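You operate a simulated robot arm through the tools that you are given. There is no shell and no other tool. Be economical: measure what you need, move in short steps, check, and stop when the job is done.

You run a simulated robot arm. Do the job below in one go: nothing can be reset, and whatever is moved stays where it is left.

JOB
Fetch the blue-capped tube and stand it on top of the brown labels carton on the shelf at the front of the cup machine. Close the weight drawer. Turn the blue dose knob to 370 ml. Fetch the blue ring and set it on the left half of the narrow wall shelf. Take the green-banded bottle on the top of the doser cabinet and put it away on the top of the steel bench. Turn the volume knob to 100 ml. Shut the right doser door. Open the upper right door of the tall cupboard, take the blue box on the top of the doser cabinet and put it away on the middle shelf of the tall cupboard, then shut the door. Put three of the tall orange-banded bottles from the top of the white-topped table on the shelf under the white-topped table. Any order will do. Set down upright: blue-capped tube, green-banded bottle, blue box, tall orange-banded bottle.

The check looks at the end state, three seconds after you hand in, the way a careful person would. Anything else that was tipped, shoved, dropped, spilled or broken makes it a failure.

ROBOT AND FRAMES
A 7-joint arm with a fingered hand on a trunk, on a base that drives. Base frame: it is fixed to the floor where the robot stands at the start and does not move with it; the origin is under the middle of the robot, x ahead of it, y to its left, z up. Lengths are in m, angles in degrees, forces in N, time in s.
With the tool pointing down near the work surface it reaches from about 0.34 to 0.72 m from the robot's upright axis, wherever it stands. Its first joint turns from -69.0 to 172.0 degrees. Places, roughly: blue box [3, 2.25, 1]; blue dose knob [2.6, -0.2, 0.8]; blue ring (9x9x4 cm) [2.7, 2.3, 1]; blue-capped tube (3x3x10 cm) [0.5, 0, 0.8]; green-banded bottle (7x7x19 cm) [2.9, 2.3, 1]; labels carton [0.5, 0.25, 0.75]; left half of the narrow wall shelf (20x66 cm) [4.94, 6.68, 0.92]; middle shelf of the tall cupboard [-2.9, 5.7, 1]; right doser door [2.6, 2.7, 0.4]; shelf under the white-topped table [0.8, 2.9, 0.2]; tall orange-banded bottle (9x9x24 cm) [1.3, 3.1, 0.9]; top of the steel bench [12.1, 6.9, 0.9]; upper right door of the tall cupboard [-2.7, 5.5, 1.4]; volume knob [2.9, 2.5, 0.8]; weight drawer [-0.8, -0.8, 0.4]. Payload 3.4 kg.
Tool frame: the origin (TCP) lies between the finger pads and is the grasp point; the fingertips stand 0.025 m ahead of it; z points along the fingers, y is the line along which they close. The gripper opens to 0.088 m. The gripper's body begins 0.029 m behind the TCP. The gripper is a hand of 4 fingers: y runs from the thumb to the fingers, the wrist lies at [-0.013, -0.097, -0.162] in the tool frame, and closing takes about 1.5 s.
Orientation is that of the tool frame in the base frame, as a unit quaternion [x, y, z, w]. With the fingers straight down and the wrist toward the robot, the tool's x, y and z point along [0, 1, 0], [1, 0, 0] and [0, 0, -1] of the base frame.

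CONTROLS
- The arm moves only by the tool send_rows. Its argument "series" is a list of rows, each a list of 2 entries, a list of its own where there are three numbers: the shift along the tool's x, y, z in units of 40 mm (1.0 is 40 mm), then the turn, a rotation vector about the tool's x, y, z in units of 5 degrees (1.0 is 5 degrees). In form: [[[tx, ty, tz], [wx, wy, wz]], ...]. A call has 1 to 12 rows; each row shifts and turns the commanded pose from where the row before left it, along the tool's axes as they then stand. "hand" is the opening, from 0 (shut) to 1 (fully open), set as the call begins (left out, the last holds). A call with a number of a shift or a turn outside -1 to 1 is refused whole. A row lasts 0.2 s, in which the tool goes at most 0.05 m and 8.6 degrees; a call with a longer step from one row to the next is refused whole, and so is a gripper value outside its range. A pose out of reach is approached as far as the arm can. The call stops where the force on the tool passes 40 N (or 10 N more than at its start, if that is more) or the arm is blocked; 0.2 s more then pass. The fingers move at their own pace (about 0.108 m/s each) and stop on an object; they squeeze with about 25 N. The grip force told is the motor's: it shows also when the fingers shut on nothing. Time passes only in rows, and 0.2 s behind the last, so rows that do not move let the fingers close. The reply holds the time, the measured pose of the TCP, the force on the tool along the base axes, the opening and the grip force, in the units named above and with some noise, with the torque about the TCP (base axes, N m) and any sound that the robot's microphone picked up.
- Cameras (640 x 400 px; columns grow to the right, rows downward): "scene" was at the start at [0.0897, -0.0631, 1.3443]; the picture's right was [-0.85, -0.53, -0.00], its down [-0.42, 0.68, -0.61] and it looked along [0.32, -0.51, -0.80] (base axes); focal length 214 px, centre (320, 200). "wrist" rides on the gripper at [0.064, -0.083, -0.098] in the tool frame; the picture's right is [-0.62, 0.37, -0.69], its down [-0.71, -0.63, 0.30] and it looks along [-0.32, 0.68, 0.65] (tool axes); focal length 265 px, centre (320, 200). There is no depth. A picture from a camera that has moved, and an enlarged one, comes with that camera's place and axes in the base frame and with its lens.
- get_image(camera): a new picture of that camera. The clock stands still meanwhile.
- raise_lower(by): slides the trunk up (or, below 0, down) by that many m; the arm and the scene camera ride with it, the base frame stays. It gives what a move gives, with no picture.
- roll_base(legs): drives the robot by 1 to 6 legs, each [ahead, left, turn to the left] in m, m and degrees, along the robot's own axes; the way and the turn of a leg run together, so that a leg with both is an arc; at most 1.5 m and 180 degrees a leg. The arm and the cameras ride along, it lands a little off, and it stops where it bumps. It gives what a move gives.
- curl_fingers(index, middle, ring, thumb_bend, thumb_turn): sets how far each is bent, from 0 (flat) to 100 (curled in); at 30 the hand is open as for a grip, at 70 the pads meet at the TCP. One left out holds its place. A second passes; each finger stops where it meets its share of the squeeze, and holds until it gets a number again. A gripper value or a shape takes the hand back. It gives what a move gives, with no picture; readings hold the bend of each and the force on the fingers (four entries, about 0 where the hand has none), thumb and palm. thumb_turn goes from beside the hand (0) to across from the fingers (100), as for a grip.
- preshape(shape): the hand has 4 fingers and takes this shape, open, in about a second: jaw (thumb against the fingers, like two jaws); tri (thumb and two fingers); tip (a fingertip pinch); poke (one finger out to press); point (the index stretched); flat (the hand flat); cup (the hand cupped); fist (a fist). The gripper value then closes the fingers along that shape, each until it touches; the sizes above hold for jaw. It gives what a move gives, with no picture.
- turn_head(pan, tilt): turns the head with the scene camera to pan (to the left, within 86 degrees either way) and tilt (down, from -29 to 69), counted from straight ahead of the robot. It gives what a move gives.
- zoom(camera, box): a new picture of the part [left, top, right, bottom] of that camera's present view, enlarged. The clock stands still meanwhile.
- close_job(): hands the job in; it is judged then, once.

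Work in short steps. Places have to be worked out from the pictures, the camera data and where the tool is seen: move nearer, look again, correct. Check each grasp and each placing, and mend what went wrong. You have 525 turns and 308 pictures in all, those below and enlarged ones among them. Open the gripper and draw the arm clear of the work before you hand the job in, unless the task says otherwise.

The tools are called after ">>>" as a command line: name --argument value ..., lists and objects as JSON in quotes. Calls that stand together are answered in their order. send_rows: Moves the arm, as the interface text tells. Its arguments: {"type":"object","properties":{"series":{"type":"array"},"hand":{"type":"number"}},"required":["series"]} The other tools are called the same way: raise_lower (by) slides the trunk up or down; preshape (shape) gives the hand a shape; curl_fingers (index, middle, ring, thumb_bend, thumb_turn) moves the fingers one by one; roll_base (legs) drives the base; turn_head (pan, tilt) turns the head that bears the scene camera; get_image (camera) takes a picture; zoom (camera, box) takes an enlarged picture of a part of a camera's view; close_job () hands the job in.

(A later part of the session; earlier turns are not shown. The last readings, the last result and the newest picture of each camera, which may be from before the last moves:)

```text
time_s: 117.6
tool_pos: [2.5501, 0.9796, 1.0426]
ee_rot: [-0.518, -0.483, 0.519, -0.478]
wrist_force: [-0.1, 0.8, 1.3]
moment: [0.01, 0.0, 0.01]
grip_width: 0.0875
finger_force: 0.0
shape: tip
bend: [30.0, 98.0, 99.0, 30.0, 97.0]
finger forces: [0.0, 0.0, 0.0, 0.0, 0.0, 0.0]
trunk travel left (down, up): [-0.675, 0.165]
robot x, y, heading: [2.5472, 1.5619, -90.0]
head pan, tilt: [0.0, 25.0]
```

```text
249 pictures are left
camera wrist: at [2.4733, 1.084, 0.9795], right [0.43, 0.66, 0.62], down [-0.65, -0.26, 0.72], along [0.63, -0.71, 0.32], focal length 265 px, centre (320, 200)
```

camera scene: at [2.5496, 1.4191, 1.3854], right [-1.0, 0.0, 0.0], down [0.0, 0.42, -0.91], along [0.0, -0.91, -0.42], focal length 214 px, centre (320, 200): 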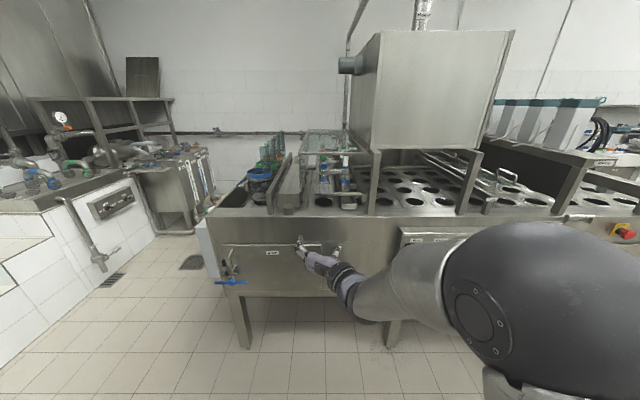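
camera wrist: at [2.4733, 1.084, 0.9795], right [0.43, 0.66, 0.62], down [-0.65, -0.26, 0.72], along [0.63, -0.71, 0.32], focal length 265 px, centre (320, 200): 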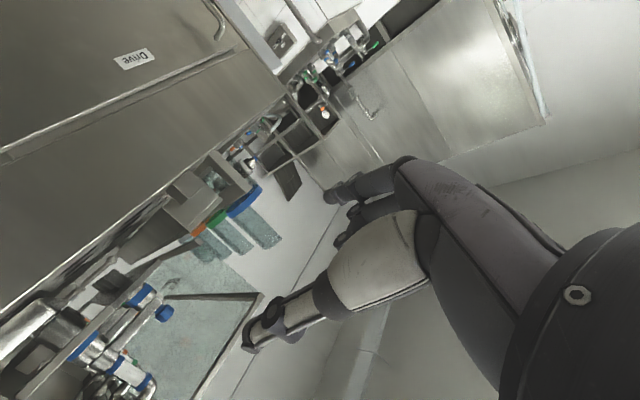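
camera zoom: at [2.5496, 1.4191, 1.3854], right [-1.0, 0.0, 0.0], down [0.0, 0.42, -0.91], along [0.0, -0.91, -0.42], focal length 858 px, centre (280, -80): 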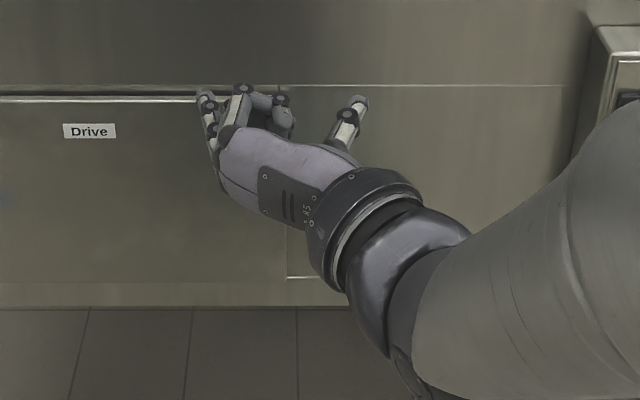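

Now I raise the trunk 0.08, fix the slight yaw, and drive 0.3 m closer.

>>> raise_lower --by 0.08

>>> roll_base --legs '[[0.3, 0, 0]]'

>>> turn_head --pan 0 --tilt 30

>>> get_image --camera "scene"

>>> get_image --camera "wrist"

```text
time_s: 118.8
tool_pos: [2.5506, 0.9791, 1.1235]
ee_rot: [0.519, 0.484, -0.519, 0.477]
wrist_force: [0.3, -0.2, -0.4]
moment: [0.04, -0.02, -0.02]
grip_width: 0.0875
finger_force: 0.0
shape: tip
bend: [30.0, 98.0, 99.0, 30.0, 97.0]
finger forces: [0.0, 0.0, 0.0, 0.0, 0.1, 0.1]
trunk travel left (down, up): [-0.755, 0.085]
robot x, y, heading: [2.5513, 1.5633, -89.8]
head pan, tilt: [0.0, 25.0]
```

```text
time_s: 120.8
tool_pos: [2.5477, 0.6818, 1.1223]
ee_rot: [0.52, 0.483, -0.519, 0.476]
wrist_force: [0.1, -0.4, 0.1]
moment: [0.04, 0.0, 0.0]
grip_width: 0.0878
finger_force: 0.0
shape: tip
bend: [30.0, 98.0, 99.0, 30.0, 97.0]
finger forces: [0.0, 0.1, 0.0, 0.0, 0.0, 0.0]
trunk travel left (down, up): [-0.755, 0.085]
robot x, y, heading: [2.5501, 1.2649, -90.4]
head pan, tilt: [0.0, 25.0]
```

```text
time_s: 121.5
tool_pos: [2.5477, 0.6812, 1.1213]
ee_rot: [0.52, 0.483, -0.519, 0.476]
wrist_force: [-0.1, -0.6, 0.2]
moment: [-0.01, 0.03, -0.02]
grip_width: 0.0877
finger_force: 0.0
shape: tip
bend: [30.0, 98.0, 99.0, 30.0, 97.0]
finger forces: [0.0, 0.0, 0.1, 0.0, 0.1, 0.0]
trunk travel left (down, up): [-0.755, 0.085]
robot x, y, heading: [2.55, 1.2602, -90.3]
head pan, tilt: [0.0, 30.0]
```

```text
248 pictures are left
camera scene: at [2.5485, 1.1232, 1.4574], right [-1.0, 0.0, 0.0], down [0.0, 0.5, -0.87], along [0.0, -0.87, -0.5], focal length 214 px, centre (320, 200)
```

scene: 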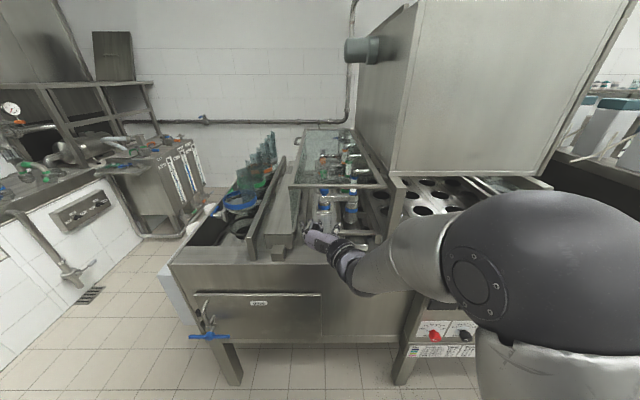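

```text
247 pictures are left
camera wrist: at [2.4713, 0.7866, 1.0594], right [0.43, 0.66, 0.62], down [-0.65, -0.26, 0.72], along [0.63, -0.71, 0.32], focal length 265 px, centre (320, 200)
```

wrist: 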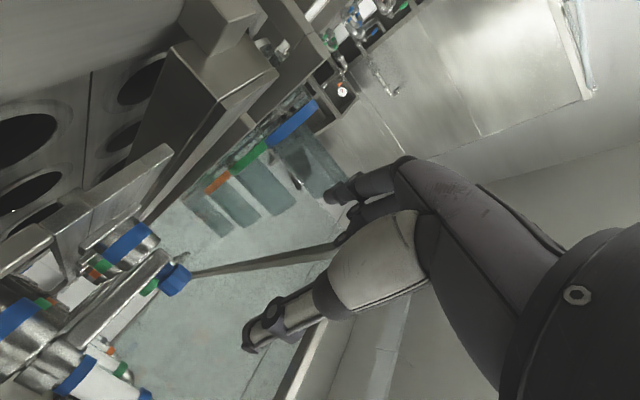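

The knob is confirmed at (2.53, 0.455, 1.115). I narrow the pinch and advance most of the way.

>>> send_rows --series '[[[0, -0.02, 0.85], [0, 0, 0]], [[0, -0.02, 0.85], [0, 0, 0]], [[0, -0.02, 0.85], [0, 0, 0]], [[0, 0, 0.6], [0, 0, 0]], [[0, 0, 0], [0, 0, 0]]]' --hand 0.6

>>> get_image --camera "wrist"

>>> zoom --camera "scene" --box '[270, 150, 400, 260]'

```text
time_s: 122.7
tool_pos: [2.5334, 0.5562, 1.1218]
ee_rot: [-0.52, -0.482, 0.52, -0.476]
wrist_force: [-0.1, 0.5, 0.0]
moment: [-0.03, 0.03, 0.0]
grip_width: 0.0533
finger_force: 0.1
shape: tip
bend: [30.0, 98.0, 99.0, 64.0, 100.0]
finger forces: [0.0, 0.0, 0.0, 0.0, 0.0, 0.1]
trunk travel left (down, up): [-0.755, 0.085]
robot x, y, heading: [2.549, 1.2664, -90.1]
head pan, tilt: [0.0, 30.0]
```

```text
246 pictures are left
camera wrist: at [2.4577, 0.6612, 1.0583], right [0.43, 0.66, 0.62], down [-0.65, -0.26, 0.72], along [0.63, -0.71, 0.32], focal length 265 px, centre (320, 200)
```

wrist: 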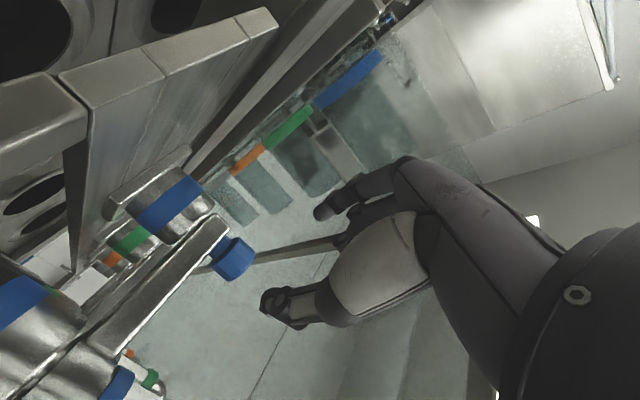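

```text
3.64 times, centred on (335, 205) of scene
camera zoom: at [2.5485, 1.124, 1.4575], right [-1.0, 0.0, 0.0], down [0.0, 0.5, -0.87], along [0.0, -0.87, -0.5], focal length 780 px, centre (266, 182)
```

zoom: 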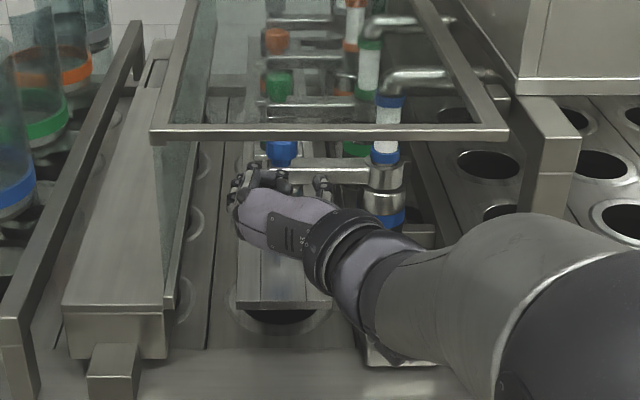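

I set index and thumb symmetric by hand so the knob is centred between them, then advance.

>>> curl_fingers --index 44 --thumb_bend 44 --middle 100 --ring 100

>>> send_rows --series '[[[0, 0, 0.6], [0, 0, 0]], [[0, 0.05, 0.6], [0, 0, 0]], [[0, 0.03, 0.6], [0, 0, 0]], [[0, 0, 0], [0, 0, 0]]]'

>>> get_image --camera "wrist"

>>> zoom --camera "scene" --box '[290, 150, 370, 210]'

```text
time_s: 123.7
tool_pos: [2.5343, 0.5559, 1.1214]
ee_rot: [0.52, 0.483, -0.519, 0.477]
wrist_force: [0.2, -0.5, 0.8]
moment: [-0.03, -0.01, -0.01]
grip_width: 0.0546
finger_force: 0.0
shape: fingers
bend: [44.0, 100.0, 100.0, 44.0, 100.0]
finger forces: [0.0, 0.1, 0.0, 0.1, 0.0, 0.0]
trunk travel left (down, up): [-0.755, 0.085]
robot x, y, heading: [2.5485, 1.2664, -90.4]
head pan, tilt: [0.0, 30.0]
```

```text
time_s: 124.7
tool_pos: [2.5296, 0.4838, 1.119]
ee_rot: [-0.519, -0.482, 0.521, -0.476]
wrist_force: [0.5, 0.1, -0.7]
moment: [0.02, 0.0, 0.0]
grip_width: 0.0546
finger_force: 0.1
shape: fingers
bend: [44.0, 100.0, 100.0, 44.0, 100.0]
finger forces: [0.1, 0.1, 0.1, 0.0, 0.0, 0.0]
trunk travel left (down, up): [-0.755, 0.085]
robot x, y, heading: [2.5454, 1.2625, -90.4]
head pan, tilt: [0.0, 30.0]
```

```text
244 pictures are left
camera wrist: at [2.4538, 0.5887, 1.0573], right [0.43, 0.66, 0.62], down [-0.65, -0.26, 0.72], along [0.63, -0.71, 0.32], focal length 265 px, centre (320, 200)
```

wrist: 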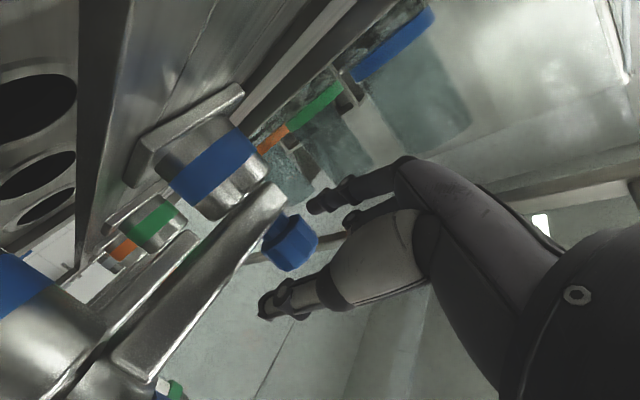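

```text
6.67 times, centred on (330, 180) of scene
camera zoom: at [2.5487, 1.1241, 1.4575], right [-1.0, 0.0, 0.0], down [0.0, 0.5, -0.87], along [0.0, -0.87, -0.5], focal length 1430 px, centre (253, 333)
```

zoom: 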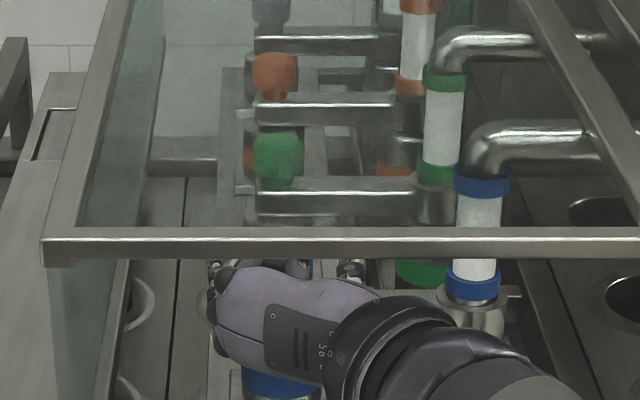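

The knob lines up between the index finger and the thumb. I advance 20 mm more and close the pinch.

>>> send_rows --series '[[[0, 0, 0.5], [0, 0, 0]], [[0, 0, 0], [0, 0, 0]]]'

>>> curl_fingers --index 80 --thumb_bend 80

>>> get_image --camera "wrist"

```text
time_s: 125.3
tool_pos: [2.5277, 0.4646, 1.1204]
ee_rot: [-0.52, -0.483, 0.52, -0.476]
wrist_force: [-0.7, -0.1, 0.2]
moment: [-0.03, -0.02, 0.02]
grip_width: 0.0545
finger_force: 0.1
shape: fingers
bend: [44.0, 100.0, 100.0, 44.0, 100.0]
finger forces: [0.0, 0.1, 0.1, 0.0, 0.0, 0.1]
trunk travel left (down, up): [-0.755, 0.085]
robot x, y, heading: [2.5472, 1.2632, -90.2]
head pan, tilt: [0.0, 30.0]
```

```text
time_s: 126.3
tool_pos: [2.5279, 0.4635, 1.1214]
ee_rot: [-0.519, -0.482, 0.52, -0.477]
wrist_force: [-1.8, -5.0, 5.1]
moment: [0.02, 0.0, 0.0]
grip_width: 0.0107
finger_force: 16.8
shape: fingers
bend: [73.0, 100.0, 100.0, 68.0, 99.0]
finger forces: [11.2, 7.5, 0.0, 0.0, 14.8, 0.0]
trunk travel left (down, up): [-0.755, 0.085]
robot x, y, heading: [2.5487, 1.2608, -90.4]
head pan, tilt: [0.0, 30.0]
```

```text
242 pictures are left
camera wrist: at [2.4514, 0.5683, 1.058], right [0.43, 0.66, 0.62], down [-0.65, -0.26, 0.72], along [0.63, -0.71, 0.32], focal length 265 px, centre (320, 200)
```

wrist: 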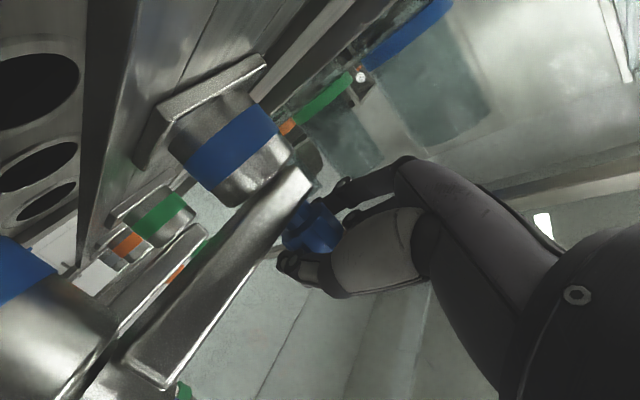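

The knob is gripped. I turn it clockwise (seen from above) by 15° and watch for effects.

>>> send_rows --series '[[[0, 0, 0], [1, 0, 0]], [[0, 0, 0], [1, 0, 0]], [[0, 0, 0], [1, 0, 0]], [[0, 0, 0], [0, 0, 0]]]'

>>> get_image --camera "wrist"

>>> turn_head --pan -25 --tilt 40

>>> get_image --camera "scene"

```text
time_s: 127.3
tool_pos: [2.5286, 0.4634, 1.1217]
ee_rot: [-0.576, -0.411, 0.579, -0.405]
wrist_force: [-3.3, -9.3, 7.9]
moment: [-0.03, -0.11, 0.26]
grip_width: 0.01
finger_force: 16.2
shape: fingers
bend: [73.0, 100.0, 100.0, 68.0, 99.0]
finger forces: [9.5, 9.1, 0.1, 0.0, 14.7, 0.0]
trunk travel left (down, up): [-0.755, 0.085]
robot x, y, heading: [2.5492, 1.2641, -90.1]
head pan, tilt: [0.0, 30.0]
```

```text
241 pictures are left
camera wrist: at [2.4821, 0.5843, 1.0582], right [0.58, 0.53, 0.62], down [-0.69, -0.08, 0.72], along [0.43, -0.85, 0.32], focal length 265 px, centre (320, 200)
```

wrist: 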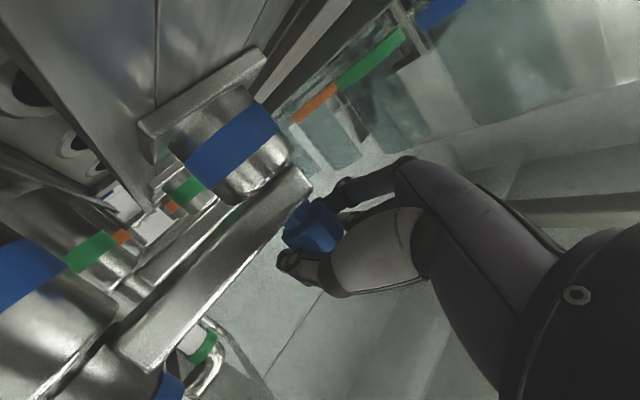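

```text
time_s: 128.2
tool_pos: [2.5285, 0.4633, 1.1207]
ee_rot: [-0.578, -0.41, 0.578, -0.405]
wrist_force: [-2.4, -10.2, 9.9]
moment: [-0.06, -0.08, 0.24]
grip_width: 0.0102
finger_force: 17.7
shape: fingers
bend: [73.0, 100.0, 100.0, 68.0, 99.0]
finger forces: [10.0, 10.3, 0.0, 0.0, 14.5, 0.0]
trunk travel left (down, up): [-0.755, 0.085]
robot x, y, heading: [2.5454, 1.2608, -90.3]
head pan, tilt: [-25.0, 40.0]
```

```text
240 pictures are left
camera scene: at [2.5119, 1.136, 1.442], right [-0.91, 0.43, 0.0], down [0.27, 0.58, -0.77], along [-0.33, -0.69, -0.64], focal length 214 px, centre (320, 200)
```

scene: 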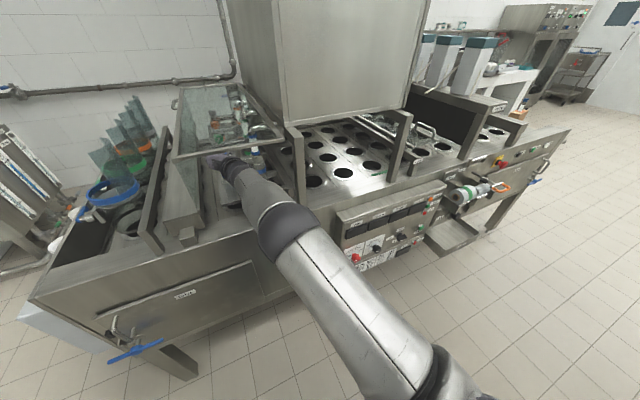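

>>> zoom --camera "scene" --box '[330, 190, 450, 270]'

```text
5.00 times, centred on (390, 230) of scene
camera zoom: at [2.5119, 1.136, 1.442], right [-0.91, 0.43, 0.0], down [0.27, 0.58, -0.77], along [-0.33, -0.69, -0.64], focal length 1072 px, centre (-30, 50)
```

zoom: 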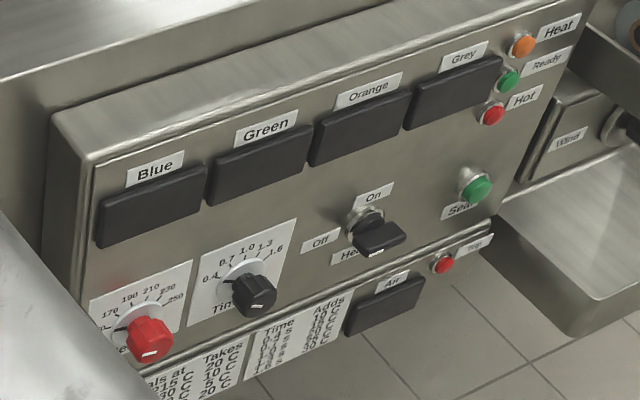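

Those are buttons, not displays, and nothing shows a value. I turn the knob back to where it was until I know the scale, and look closer.

>>> send_rows --series '[[[0, 0, 0], [-1, 0, 0]], [[0, 0, 0], [-1, 0, 0]], [[0, 0, 0], [-1, 0, 0]], [[0, 0, 0], [0, 0, 0]]]'

>>> turn_head --pan -5 --tilt 25

>>> zoom --camera "scene" --box '[270, 90, 390, 190]'

>>> zoom --camera "wrist" --box '[120, 60, 360, 260]'

```text
time_s: 129.2
tool_pos: [2.5287, 0.4637, 1.1214]
ee_rot: [0.521, 0.482, -0.519, 0.476]
wrist_force: [-7.0, -9.4, 10.7]
moment: [-0.04, -0.07, -0.31]
grip_width: 0.0104
finger_force: 19.2
shape: fingers
bend: [73.0, 100.0, 100.0, 68.0, 99.0]
finger forces: [13.8, 10.3, 0.0, 0.0, 15.1, 0.0]
trunk travel left (down, up): [-0.755, 0.085]
robot x, y, heading: [2.5462, 1.2635, -90.2]
head pan, tilt: [-25.0, 40.0]
```

```text
time_s: 130.0
tool_pos: [2.527, 0.463, 1.1212]
ee_rot: [0.52, 0.483, -0.519, 0.476]
wrist_force: [-8.4, -9.7, 11.4]
moment: [-0.03, -0.04, -0.34]
grip_width: 0.0104
finger_force: 19.6
shape: fingers
bend: [73.0, 100.0, 100.0, 68.0, 99.0]
finger forces: [13.6, 9.4, 0.0, 0.1, 15.4, 0.0]
trunk travel left (down, up): [-0.755, 0.085]
robot x, y, heading: [2.5526, 1.2613, -90.2]
head pan, tilt: [-5.0, 25.0]
```

```text
4.00 times, centred on (330, 140) of scene
camera zoom: at [2.5376, 1.1216, 1.4653], right [-1.0, 0.09, 0.0], down [0.04, 0.42, -0.91], along [-0.08, -0.9, -0.42], focal length 858 px, centre (280, 440)
```

zoom: 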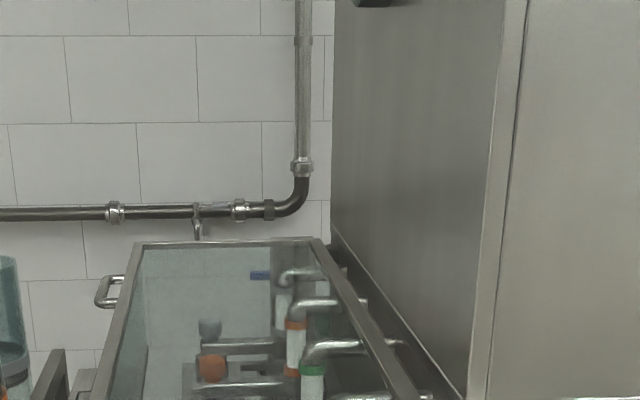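

```text
2.00 times, centred on (240, 160) of wrist
camera zoom: at [2.4519, 0.5684, 1.0576], right [0.43, 0.66, 0.62], down [-0.65, -0.26, 0.72], along [0.63, -0.71, 0.32], focal length 531 px, centre (480, 280)
```

zoom: 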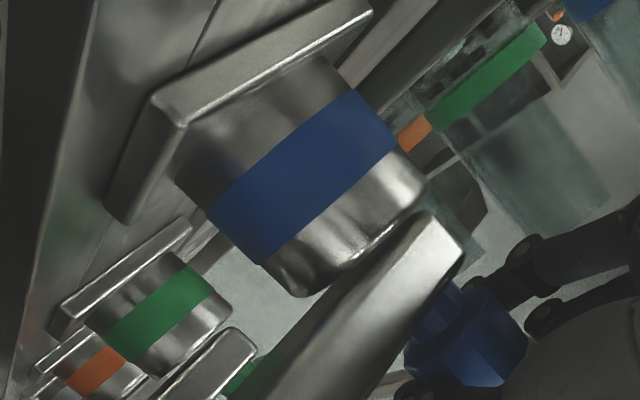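

I release the knob and back out, to inspect the area from other viewpoints.

>>> curl_fingers --index 44 --thumb_bend 44

>>> send_rows --series '[[[0, 0, -0.8], [0, 0, 0]], [[0, 0, -0.8], [0, 0, 0]], [[0, 0, -0.8], [0, 0, 0]], [[0, 0, -0.8], [0, 0, 0]], [[0, 0, -0.8], [0, 0, 0]], [[0, 0, -0.8], [0, 0, 0]], [[0, 0, 0], [0, 0, 0]]]'

>>> turn_head --pan 0 --tilt 30

>>> zoom --camera "scene" --box '[260, 120, 400, 260]'

```text
time_s: 131.0
tool_pos: [2.5295, 0.4636, 1.1208]
ee_rot: [0.519, 0.483, -0.519, 0.477]
wrist_force: [0.1, -0.3, -0.6]
moment: [0.01, -0.01, -0.01]
grip_width: 0.0543
finger_force: 0.0
shape: fingers
bend: [44.0, 100.0, 100.0, 44.0, 100.0]
finger forces: [0.0, 0.0, 0.1, 0.1, 0.0, 0.1]
trunk travel left (down, up): [-0.755, 0.085]
robot x, y, heading: [2.553, 1.2671, -90.0]
head pan, tilt: [-5.0, 25.0]
```

```text
time_s: 132.4
tool_pos: [2.5237, 0.6464, 1.0134]
ee_rot: [0.581, 0.518, -0.47, 0.417]
wrist_force: [0.7, 0.6, 0.1]
moment: [0.0, 0.0, 0.02]
grip_width: 0.0543
finger_force: 0.0
shape: fingers
bend: [44.0, 100.0, 100.0, 44.0, 100.0]
finger forces: [0.0, 0.0, 0.1, 0.0, 0.0, 0.0]
trunk travel left (down, up): [-0.755, 0.085]
robot x, y, heading: [2.5463, 1.265, -89.9]
head pan, tilt: [-5.0, 25.0]
stopped in row 6: the arm was blocked; the commanded pose is now the measured one
```

```text
time_s: 133.0
tool_pos: [2.5246, 0.6465, 1.0136]
ee_rot: [0.581, 0.518, -0.47, 0.417]
wrist_force: [-0.4, 0.2, 0.2]
moment: [0.01, 0.03, 0.02]
grip_width: 0.0542
finger_force: 0.1
shape: fingers
bend: [44.0, 100.0, 100.0, 44.0, 100.0]
finger forces: [0.0, 0.0, 0.1, 0.0, 0.0, 0.0]
trunk travel left (down, up): [-0.755, 0.085]
robot x, y, heading: [2.5479, 1.2633, -90.5]
head pan, tilt: [0.0, 30.0]
```

```text
2.86 times, centred on (330, 190) of scene
camera zoom: at [2.5483, 1.1233, 1.4574], right [-1.0, 0.0, 0.0], down [0.0, 0.5, -0.87], along [0.0, -0.87, -0.5], focal length 613 px, centre (291, 229)
```

zoom: 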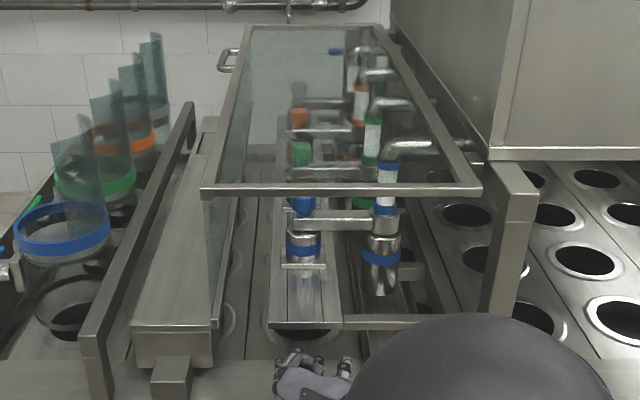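

Zoom renders sharply, so I inspect the tanks and neighbouring panels from here by panning left.

>>> turn_head --pan 35 --tilt 20

>>> get_image --camera "scene"

```text
time_s: 134.0
tool_pos: [2.5252, 0.6459, 1.0148]
ee_rot: [0.581, 0.517, -0.47, 0.418]
wrist_force: [-0.1, 0.1, 0.3]
moment: [-0.02, -0.02, 0.01]
grip_width: 0.0543
finger_force: 0.0
shape: fingers
bend: [44.0, 100.0, 100.0, 44.0, 100.0]
finger forces: [0.1, 0.0, 0.0, 0.1, 0.0, 0.0]
trunk travel left (down, up): [-0.755, 0.085]
robot x, y, heading: [2.5492, 1.264, -90.3]
head pan, tilt: [35.0, 20.0]
```

```text
235 pictures are left
camera scene: at [2.6018, 1.1372, 1.4734], right [-0.82, -0.57, 0.0], down [-0.2, 0.28, -0.94], along [0.54, -0.77, -0.34], focal length 214 px, centre (320, 200)
```

scene: 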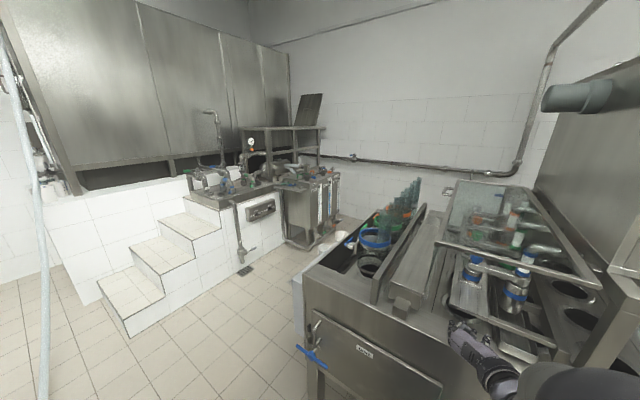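

>>> zoom --camera "scene" --box '[180, 110, 360, 260]'

>>> zoom --camera "scene" --box '[420, 170, 580, 310]'

```text
2.67 times, centred on (270, 185) of scene
camera zoom: at [2.6018, 1.1372, 1.4734], right [-0.82, -0.57, 0.0], down [-0.2, 0.28, -0.94], along [0.54, -0.77, -0.34], focal length 572 px, centre (453, 240)
```

zoom: 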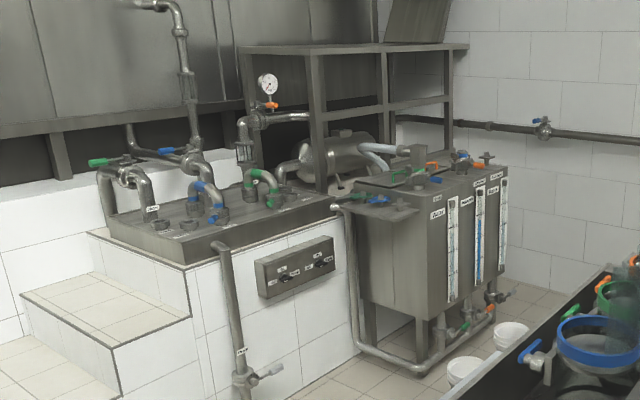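

```text
2.86 times, centred on (500, 240) of scene
camera zoom: at [2.6018, 1.1372, 1.4734], right [-0.82, -0.57, 0.0], down [-0.2, 0.28, -0.94], along [0.54, -0.77, -0.34], focal length 613 px, centre (-194, 86)
```

zoom: 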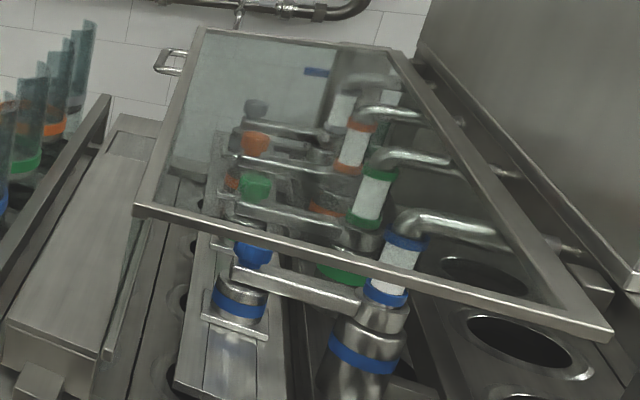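

>>> zoom --camera "scene" --box '[468, 225, 532, 275]'

>>> zoom --camera "scene" --box '[480, 180, 520, 212]'

```text
8.00 times, centred on (500, 250) of scene
camera zoom: at [2.6018, 1.1372, 1.4734], right [-0.82, -0.57, 0.0], down [-0.2, 0.28, -0.94], along [0.54, -0.77, -0.34], focal length 1716 px, centre (-1120, -200)
```

zoom: 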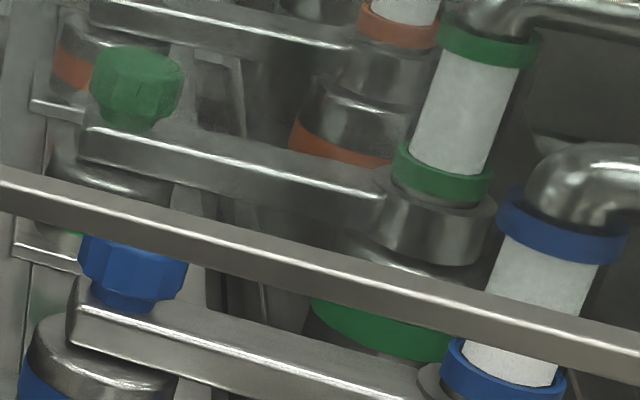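

```text
12.50 times, centred on (500, 196) of scene
camera zoom: at [2.6018, 1.1372, 1.4734], right [-0.82, -0.57, 0.0], down [-0.2, 0.28, -0.94], along [0.54, -0.77, -0.34], focal length 2681 px, centre (-1930, 250)
```

zoom: 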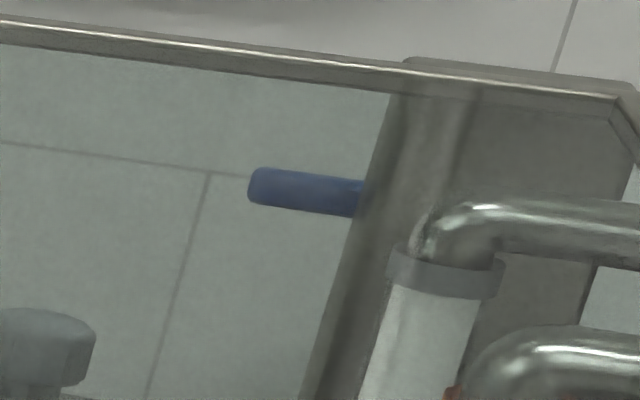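

The dose knobs with a scale may be on the machine's far side (y ≈ −0.2). I back off and drive round the +x end of the machine to look at its other side.

>>> roll_base --legs '[[-0.2, 0, 0], [0, 0.6, 0], [0.35, 0.45, 0]]'

>>> turn_head --pan -40 --tilt 25

>>> get_image --camera "scene"

```text
time_s: 138.0
tool_pos: [2.9779, 0.7931, 1.0124]
ee_rot: [0.579, 0.521, -0.467, 0.419]
wrist_force: [-0.7, -0.7, 0.0]
moment: [0.01, -0.01, 0.01]
grip_width: 0.0545
finger_force: 0.1
shape: fingers
bend: [44.0, 100.0, 100.0, 44.0, 100.0]
finger forces: [0.0, 0.0, 0.0, 0.0, 0.0, 0.0]
trunk travel left (down, up): [-0.755, 0.085]
robot x, y, heading: [2.9938, 1.4112, -89.0]
head pan, tilt: [35.0, 20.0]
stopped in leg 2: the robot was blocked; the commanded pose is now the measured one
```

```text
time_s: 139.4
tool_pos: [2.9763, 0.7954, 1.0147]
ee_rot: [0.579, 0.52, -0.467, 0.42]
wrist_force: [0.4, 0.1, -0.2]
moment: [-0.02, -0.01, 0.01]
grip_width: 0.0542
finger_force: 0.1
shape: fingers
bend: [44.0, 100.0, 100.0, 44.0, 100.0]
finger forces: [0.1, 0.0, 0.0, 0.1, 0.0, 0.0]
trunk travel left (down, up): [-0.755, 0.085]
robot x, y, heading: [2.992, 1.4141, -89.2]
head pan, tilt: [-40.0, 25.0]
```

```text
230 pictures are left
camera scene: at [2.9341, 1.2919, 1.4654], right [-0.77, 0.63, 0.0], down [0.27, 0.33, -0.91], along [-0.57, -0.7, -0.42], focal length 214 px, centre (320, 200)
```

scene: 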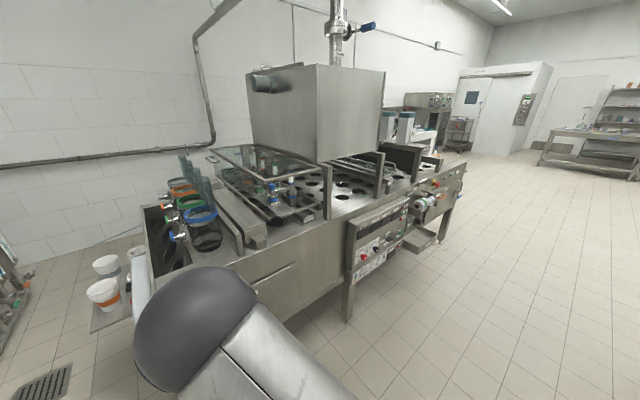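

The base was blocked by something on its left. I look there.

>>> turn_head --pan 80 --tilt 50

>>> get_image --camera "scene"

```text
time_s: 141.4
tool_pos: [2.9759, 0.7962, 1.0137]
ee_rot: [0.577, 0.521, -0.467, 0.421]
wrist_force: [-0.4, -1.2, -0.4]
moment: [-0.03, -0.01, -0.02]
grip_width: 0.0547
finger_force: 0.0
shape: fingers
bend: [44.0, 100.0, 100.0, 44.0, 100.0]
finger forces: [0.0, 0.1, 0.1, 0.0, 0.0, 0.0]
trunk travel left (down, up): [-0.755, 0.085]
robot x, y, heading: [2.9909, 1.4101, -89.1]
head pan, tilt: [80.0, 50.0]
```

```text
229 pictures are left
camera scene: at [3.0684, 1.3508, 1.4279], right [-0.16, -0.99, 0.0], down [-0.76, 0.12, -0.64], along [0.63, -0.1, -0.77], focal length 214 px, centre (320, 200)
```

scene: 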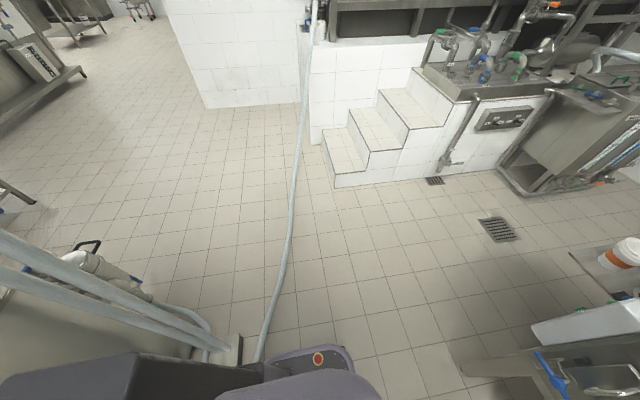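

The base is longer at the back and touched the doser's hose fitting. I move back right, turn to face +x, and go along the machine with the base lengthwise.

>>> roll_base --legs '[[0.05, -0.45, 0], [0, 0, 89], [0, -0.2, 0]]'

>>> turn_head --pan 60 --tilt 50

>>> get_image --camera "scene"

```text
time_s: 149.2
tool_pos: [3.1495, 1.1202, 1.0144]
ee_rot: [0.058, 0.776, -0.045, 0.626]
wrist_force: [0.1, -0.3, -0.6]
moment: [0.0, 0.01, 0.0]
grip_width: 0.0546
finger_force: 0.1
shape: fingers
bend: [44.0, 100.0, 100.0, 44.0, 100.0]
finger forces: [0.0, 0.0, 0.1, 0.0, 0.1, 0.0]
trunk travel left (down, up): [-0.755, 0.085]
robot x, y, heading: [2.533, 1.1607, -1.4]
head pan, tilt: [80.0, 50.0]
```

```text
time_s: 150.0
tool_pos: [3.1486, 1.12, 1.0144]
ee_rot: [0.056, 0.777, -0.045, 0.626]
wrist_force: [0.7, 0.3, 0.1]
moment: [-0.01, -0.03, 0.02]
grip_width: 0.0542
finger_force: 0.1
shape: fingers
bend: [44.0, 100.0, 100.0, 44.0, 100.0]
finger forces: [0.0, 0.0, 0.1, 0.0, 0.1, 0.0]
trunk travel left (down, up): [-0.755, 0.085]
robot x, y, heading: [2.5344, 1.1607, -1.8]
head pan, tilt: [60.0, 50.0]
```

```text
228 pictures are left
camera scene: at [2.6236, 1.2258, 1.4279], right [0.85, -0.52, 0.0], down [-0.4, -0.65, -0.64], along [0.34, 0.55, -0.77], focal length 214 px, centre (320, 200)
```

scene: 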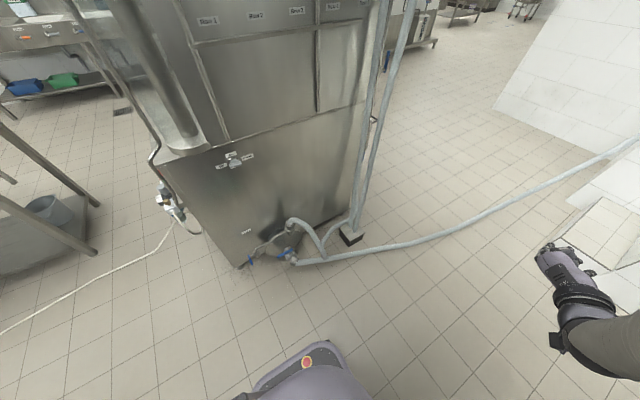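

>>> zoom --camera "scene" --box '[180, 130, 280, 190]'

>>> zoom --camera "scene" --box '[160, 0, 400, 130]'

```text
6.40 times, centred on (230, 160) of scene
camera zoom: at [2.6236, 1.2258, 1.4279], right [0.85, -0.52, 0.0], down [-0.4, -0.65, -0.64], along [0.34, 0.55, -0.77], focal length 1373 px, centre (896, 456)
```

zoom: 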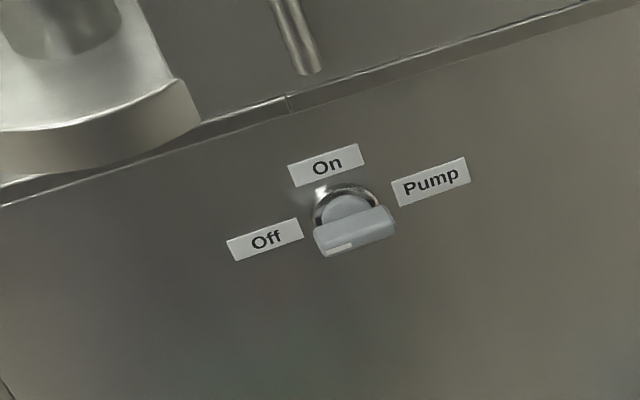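

```text
2.67 times, centred on (280, 65) of scene
camera zoom: at [2.6236, 1.2258, 1.4279], right [0.85, -0.52, 0.0], down [-0.4, -0.65, -0.64], along [0.34, 0.55, -0.77], focal length 572 px, centre (427, 560)
```

zoom: 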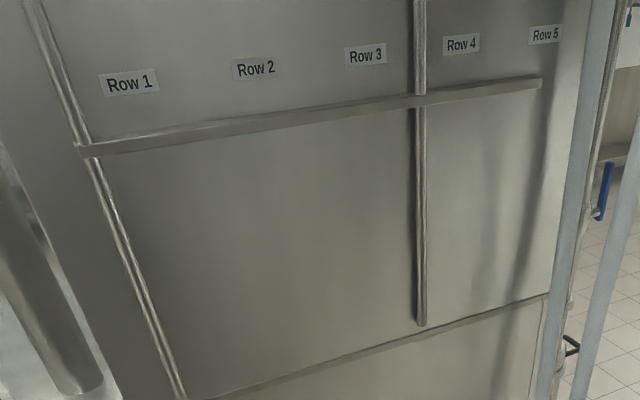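

That is the pump switch; the volume knob must be on another face. I continue round the end of the cup machine.

>>> roll_base --legs '[[1.2, 0, 1.6], [0, -0.4, 0], [0, 0, -90]]'

>>> turn_head --pan -40 --tilt 30

>>> get_image --camera "scene"

```text
time_s: 161.9
tool_pos: [3.7224, 0.1394, 1.0138]
ee_rot: [0.577, 0.523, -0.464, 0.422]
wrist_force: [0.7, -0.1, -0.4]
moment: [0.0, -0.03, -0.04]
grip_width: 0.0548
finger_force: 0.2
shape: fingers
bend: [44.0, 100.0, 100.0, 44.0, 100.0]
finger forces: [0.1, 0.0, 0.0, 0.0, 0.0, 0.0]
trunk travel left (down, up): [-0.755, 0.085]
robot x, y, heading: [3.7308, 0.7609, -89.0]
head pan, tilt: [60.0, 50.0]
```

```text
time_s: 163.7
tool_pos: [3.7217, 0.1407, 1.0145]
ee_rot: [0.576, 0.523, -0.465, 0.423]
wrist_force: [-0.1, -0.4, -0.1]
moment: [0.04, 0.03, -0.06]
grip_width: 0.0546
finger_force: 0.0
shape: fingers
bend: [44.0, 100.0, 100.0, 44.0, 100.0]
finger forces: [0.0, 0.1, 0.0, 0.0, 0.0, 0.1]
trunk travel left (down, up): [-0.755, 0.085]
robot x, y, heading: [3.7283, 0.7591, -88.8]
head pan, tilt: [-40.0, 30.0]
```

```text
225 pictures are left
camera scene: at [3.6759, 0.6382, 1.4574], right [-0.78, 0.63, 0.0], down [0.31, 0.39, -0.87], along [-0.54, -0.68, -0.5], focal length 214 px, centre (320, 200)
```

scene: 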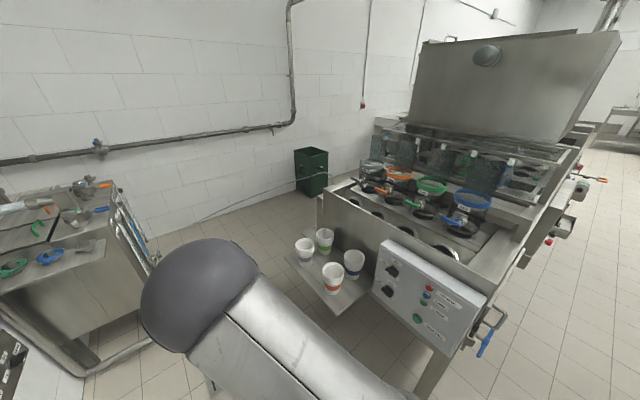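

>>> zoom --camera "scene" --box '[360, 235, 510, 355]'

>>> zoom --camera "scene" --box '[310, 100, 610, 270]'

```text
3.33 times, centred on (435, 295) of scene
camera zoom: at [3.6759, 0.6382, 1.4574], right [-0.78, 0.63, 0.0], down [0.31, 0.39, -0.87], along [-0.54, -0.68, -0.5], focal length 715 px, centre (-63, -117)
```

zoom: 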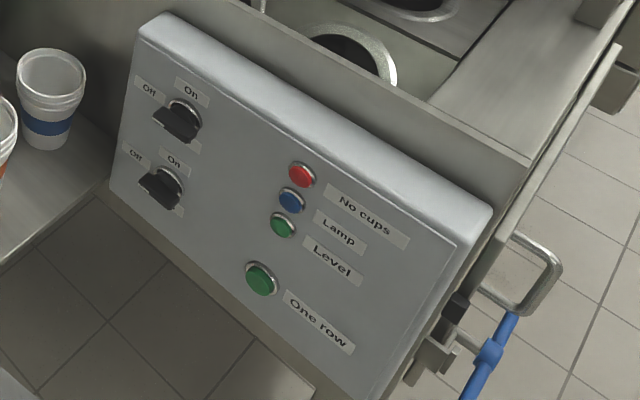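

```text
2.13 times, centred on (460, 185) of scene
camera zoom: at [3.6759, 0.6382, 1.4574], right [-0.78, 0.63, 0.0], down [0.31, 0.39, -0.87], along [-0.54, -0.68, -0.5], focal length 458 px, centre (21, 232)
```

zoom: 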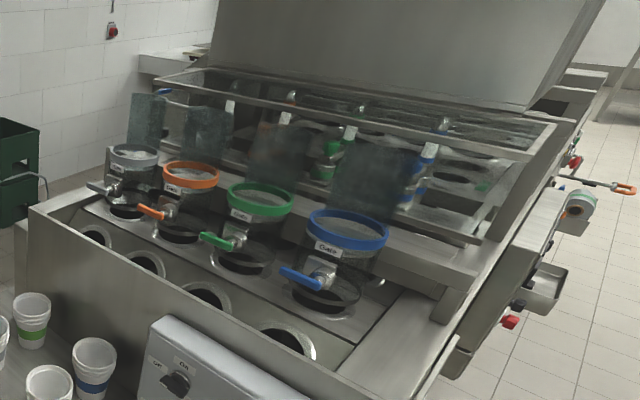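

No scale here. I go forward further and look at the back side of the machine.

>>> roll_base --legs '[[1.0, 0, -1]]'

>>> turn_head --pan -75 --tilt 20

>>> get_image --camera "scene"

```text
time_s: 168.9
tool_pos: [3.6996, -0.8784, 1.0143]
ee_rot: [0.587, 0.511, -0.472, 0.414]
wrist_force: [-0.5, 1.1, -0.2]
moment: [0.0, -0.01, -0.02]
grip_width: 0.0545
finger_force: 0.0
shape: fingers
bend: [44.0, 100.0, 100.0, 44.0, 100.0]
finger forces: [0.0, 0.0, 0.0, 0.0, 0.0, 0.0]
trunk travel left (down, up): [-0.755, 0.085]
robot x, y, heading: [3.7332, -0.2632, -91.1]
head pan, tilt: [-40.0, 30.0]
```

```text
time_s: 169.9
tool_pos: [3.6991, -0.8776, 1.0127]
ee_rot: [0.587, 0.512, -0.472, 0.414]
wrist_force: [0.0, 0.0, 0.9]
moment: [0.0, 0.01, -0.04]
grip_width: 0.0541
finger_force: 0.0
shape: fingers
bend: [44.0, 100.0, 100.0, 44.0, 100.0]
finger forces: [0.0, 0.0, 0.0, 0.0, 0.1, 0.0]
trunk travel left (down, up): [-0.755, 0.085]
robot x, y, heading: [3.7304, -0.2619, -90.8]
head pan, tilt: [-75.0, 20.0]
```

```text
222 pictures are left
camera scene: at [3.6422, -0.3329, 1.4734], right [-0.24, 0.97, 0.0], down [0.33, 0.08, -0.94], along [-0.91, -0.23, -0.34], focal length 214 px, centre (320, 200)
```

scene: 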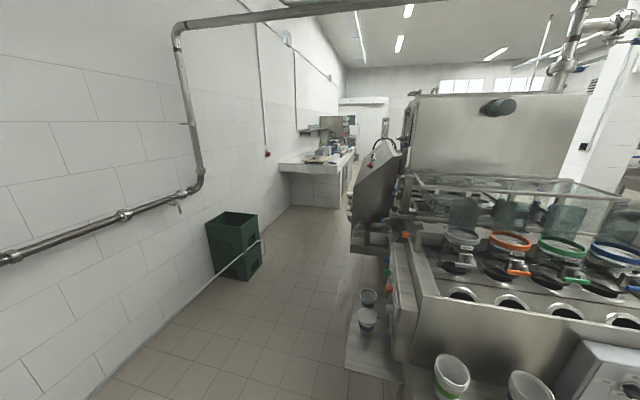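

There are coloured knobs on the back side facing the wall aisle. I zoom in.

>>> zoom --camera "scene" --box '[330, 200, 450, 330]'

```text
3.08 times, centred on (390, 265) of scene
camera zoom: at [3.6422, -0.3329, 1.4734], right [-0.24, 0.97, 0.0], down [0.33, 0.08, -0.94], along [-0.91, -0.23, -0.34], focal length 660 px, centre (105, 0)
```

zoom: 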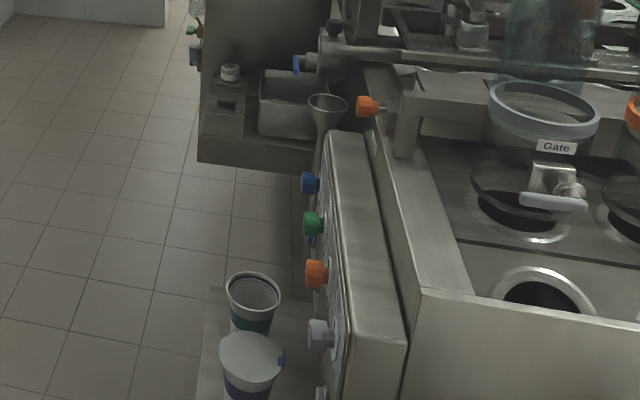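

The real blue dose knob is at about (2.7, −0.24, 0.85) on the back panel. I drive into the back aisle: forward, turn right to face −x, then advance.

>>> roll_base --legs '[[0.78, 0, 0.9], [0, 0, -90]]'

>>> turn_head --pan 0 --tilt 30

>>> get_image --camera "scene"

```text
time_s: 171.9
tool_pos: [3.6926, -1.0836, 1.0118]
ee_rot: [0.582, 0.518, -0.467, 0.418]
wrist_force: [-0.4, -0.5, 0.4]
moment: [-0.04, 0.01, 0.02]
grip_width: 0.0543
finger_force: 0.0
shape: fingers
bend: [44.0, 100.0, 100.0, 44.0, 100.0]
finger forces: [0.0, 0.1, 0.1, 0.1, 0.1, 0.0]
trunk travel left (down, up): [-0.755, 0.085]
robot x, y, heading: [3.7103, -0.4679, -89.8]
head pan, tilt: [-75.0, 20.0]
stopped in leg 1: the robot was blocked; the commanded pose is now the measured one
```

```text
time_s: 173.4
tool_pos: [3.693, -1.0824, 1.013]
ee_rot: [0.581, 0.519, -0.467, 0.419]
wrist_force: [0.2, -0.6, 0.8]
moment: [-0.01, -0.02, 0.01]
grip_width: 0.0544
finger_force: 0.0
shape: fingers
bend: [44.0, 100.0, 100.0, 44.0, 100.0]
finger forces: [0.1, 0.0, 0.0, 0.0, 0.0, 0.0]
trunk travel left (down, up): [-0.755, 0.085]
robot x, y, heading: [3.7109, -0.4615, -89.8]
head pan, tilt: [0.0, 30.0]
```

```text
220 pictures are left
camera scene: at [3.7134, -0.6056, 1.4574], right [-1.0, 0.0, 0.0], down [0.0, 0.5, -0.87], along [0.0, -0.87, -0.5], focal length 214 px, centre (320, 200)
```

scene: 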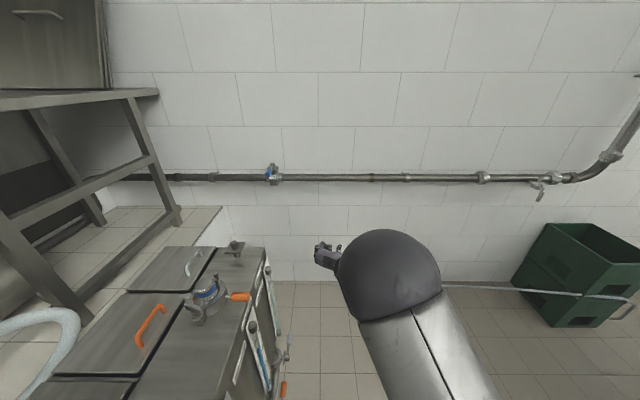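

Blocked again. I look down to see by what.

>>> turn_head --pan 10 --tilt 69

>>> get_image --camera "scene"

```text
time_s: 174.4
tool_pos: [3.6944, -1.0829, 1.0137]
ee_rot: [0.581, 0.519, -0.468, 0.418]
wrist_force: [0.5, 0.1, -0.2]
moment: [-0.04, 0.02, -0.04]
grip_width: 0.0544
finger_force: 0.1
shape: fingers
bend: [44.0, 100.0, 100.0, 44.0, 100.0]
finger forces: [0.0, 0.0, 0.0, 0.0, 0.0, 0.0]
trunk travel left (down, up): [-0.755, 0.085]
robot x, y, heading: [3.7116, -0.4654, -89.7]
head pan, tilt: [10.0, 68.8]
```

```text
219 pictures are left
camera scene: at [3.7231, -0.5703, 1.406], right [-0.98, -0.18, 0.0], down [-0.17, 0.92, -0.36], along [0.06, -0.36, -0.93], focal length 214 px, centre (320, 200)
```

scene: 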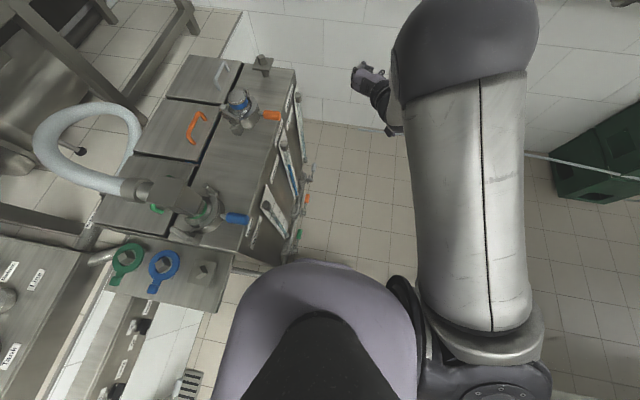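

The base's left front touched the tank frame. I shift 0.13 m right and go on.

>>> roll_base --legs '[[-0.03, -0.13, 0], [0.6, 0, 0]]'

>>> get_image --camera "scene"

```text
time_s: 178.7
tool_pos: [3.5762, -1.6513, 1.0127]
ee_rot: [0.578, 0.521, -0.465, 0.421]
wrist_force: [-0.2, 0.2, 0.4]
moment: [0.0, -0.02, 0.0]
grip_width: 0.0547
finger_force: 0.1
shape: fingers
bend: [44.0, 100.0, 100.0, 44.0, 100.0]
finger forces: [0.0, 0.0, 0.0, 0.0, 0.1, 0.0]
trunk travel left (down, up): [-0.755, 0.085]
robot x, y, heading: [3.5911, -1.0345, -89.1]
head pan, tilt: [10.0, 68.8]
```

```text
218 pictures are left
camera scene: at [3.6013, -1.1395, 1.4059], right [-0.98, -0.19, 0.0], down [-0.18, 0.92, -0.36], along [0.07, -0.36, -0.93], focal length 214 px, centre (320, 200)
```

scene: 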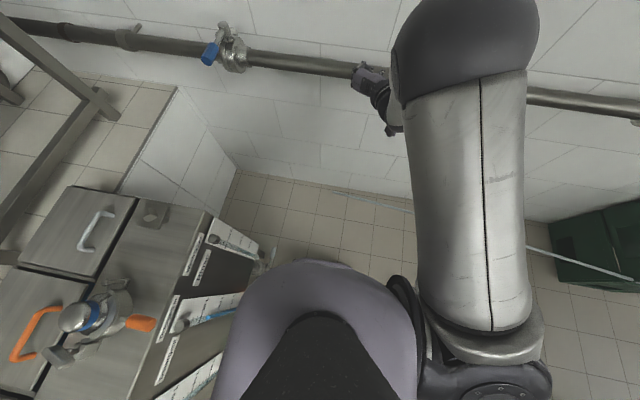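

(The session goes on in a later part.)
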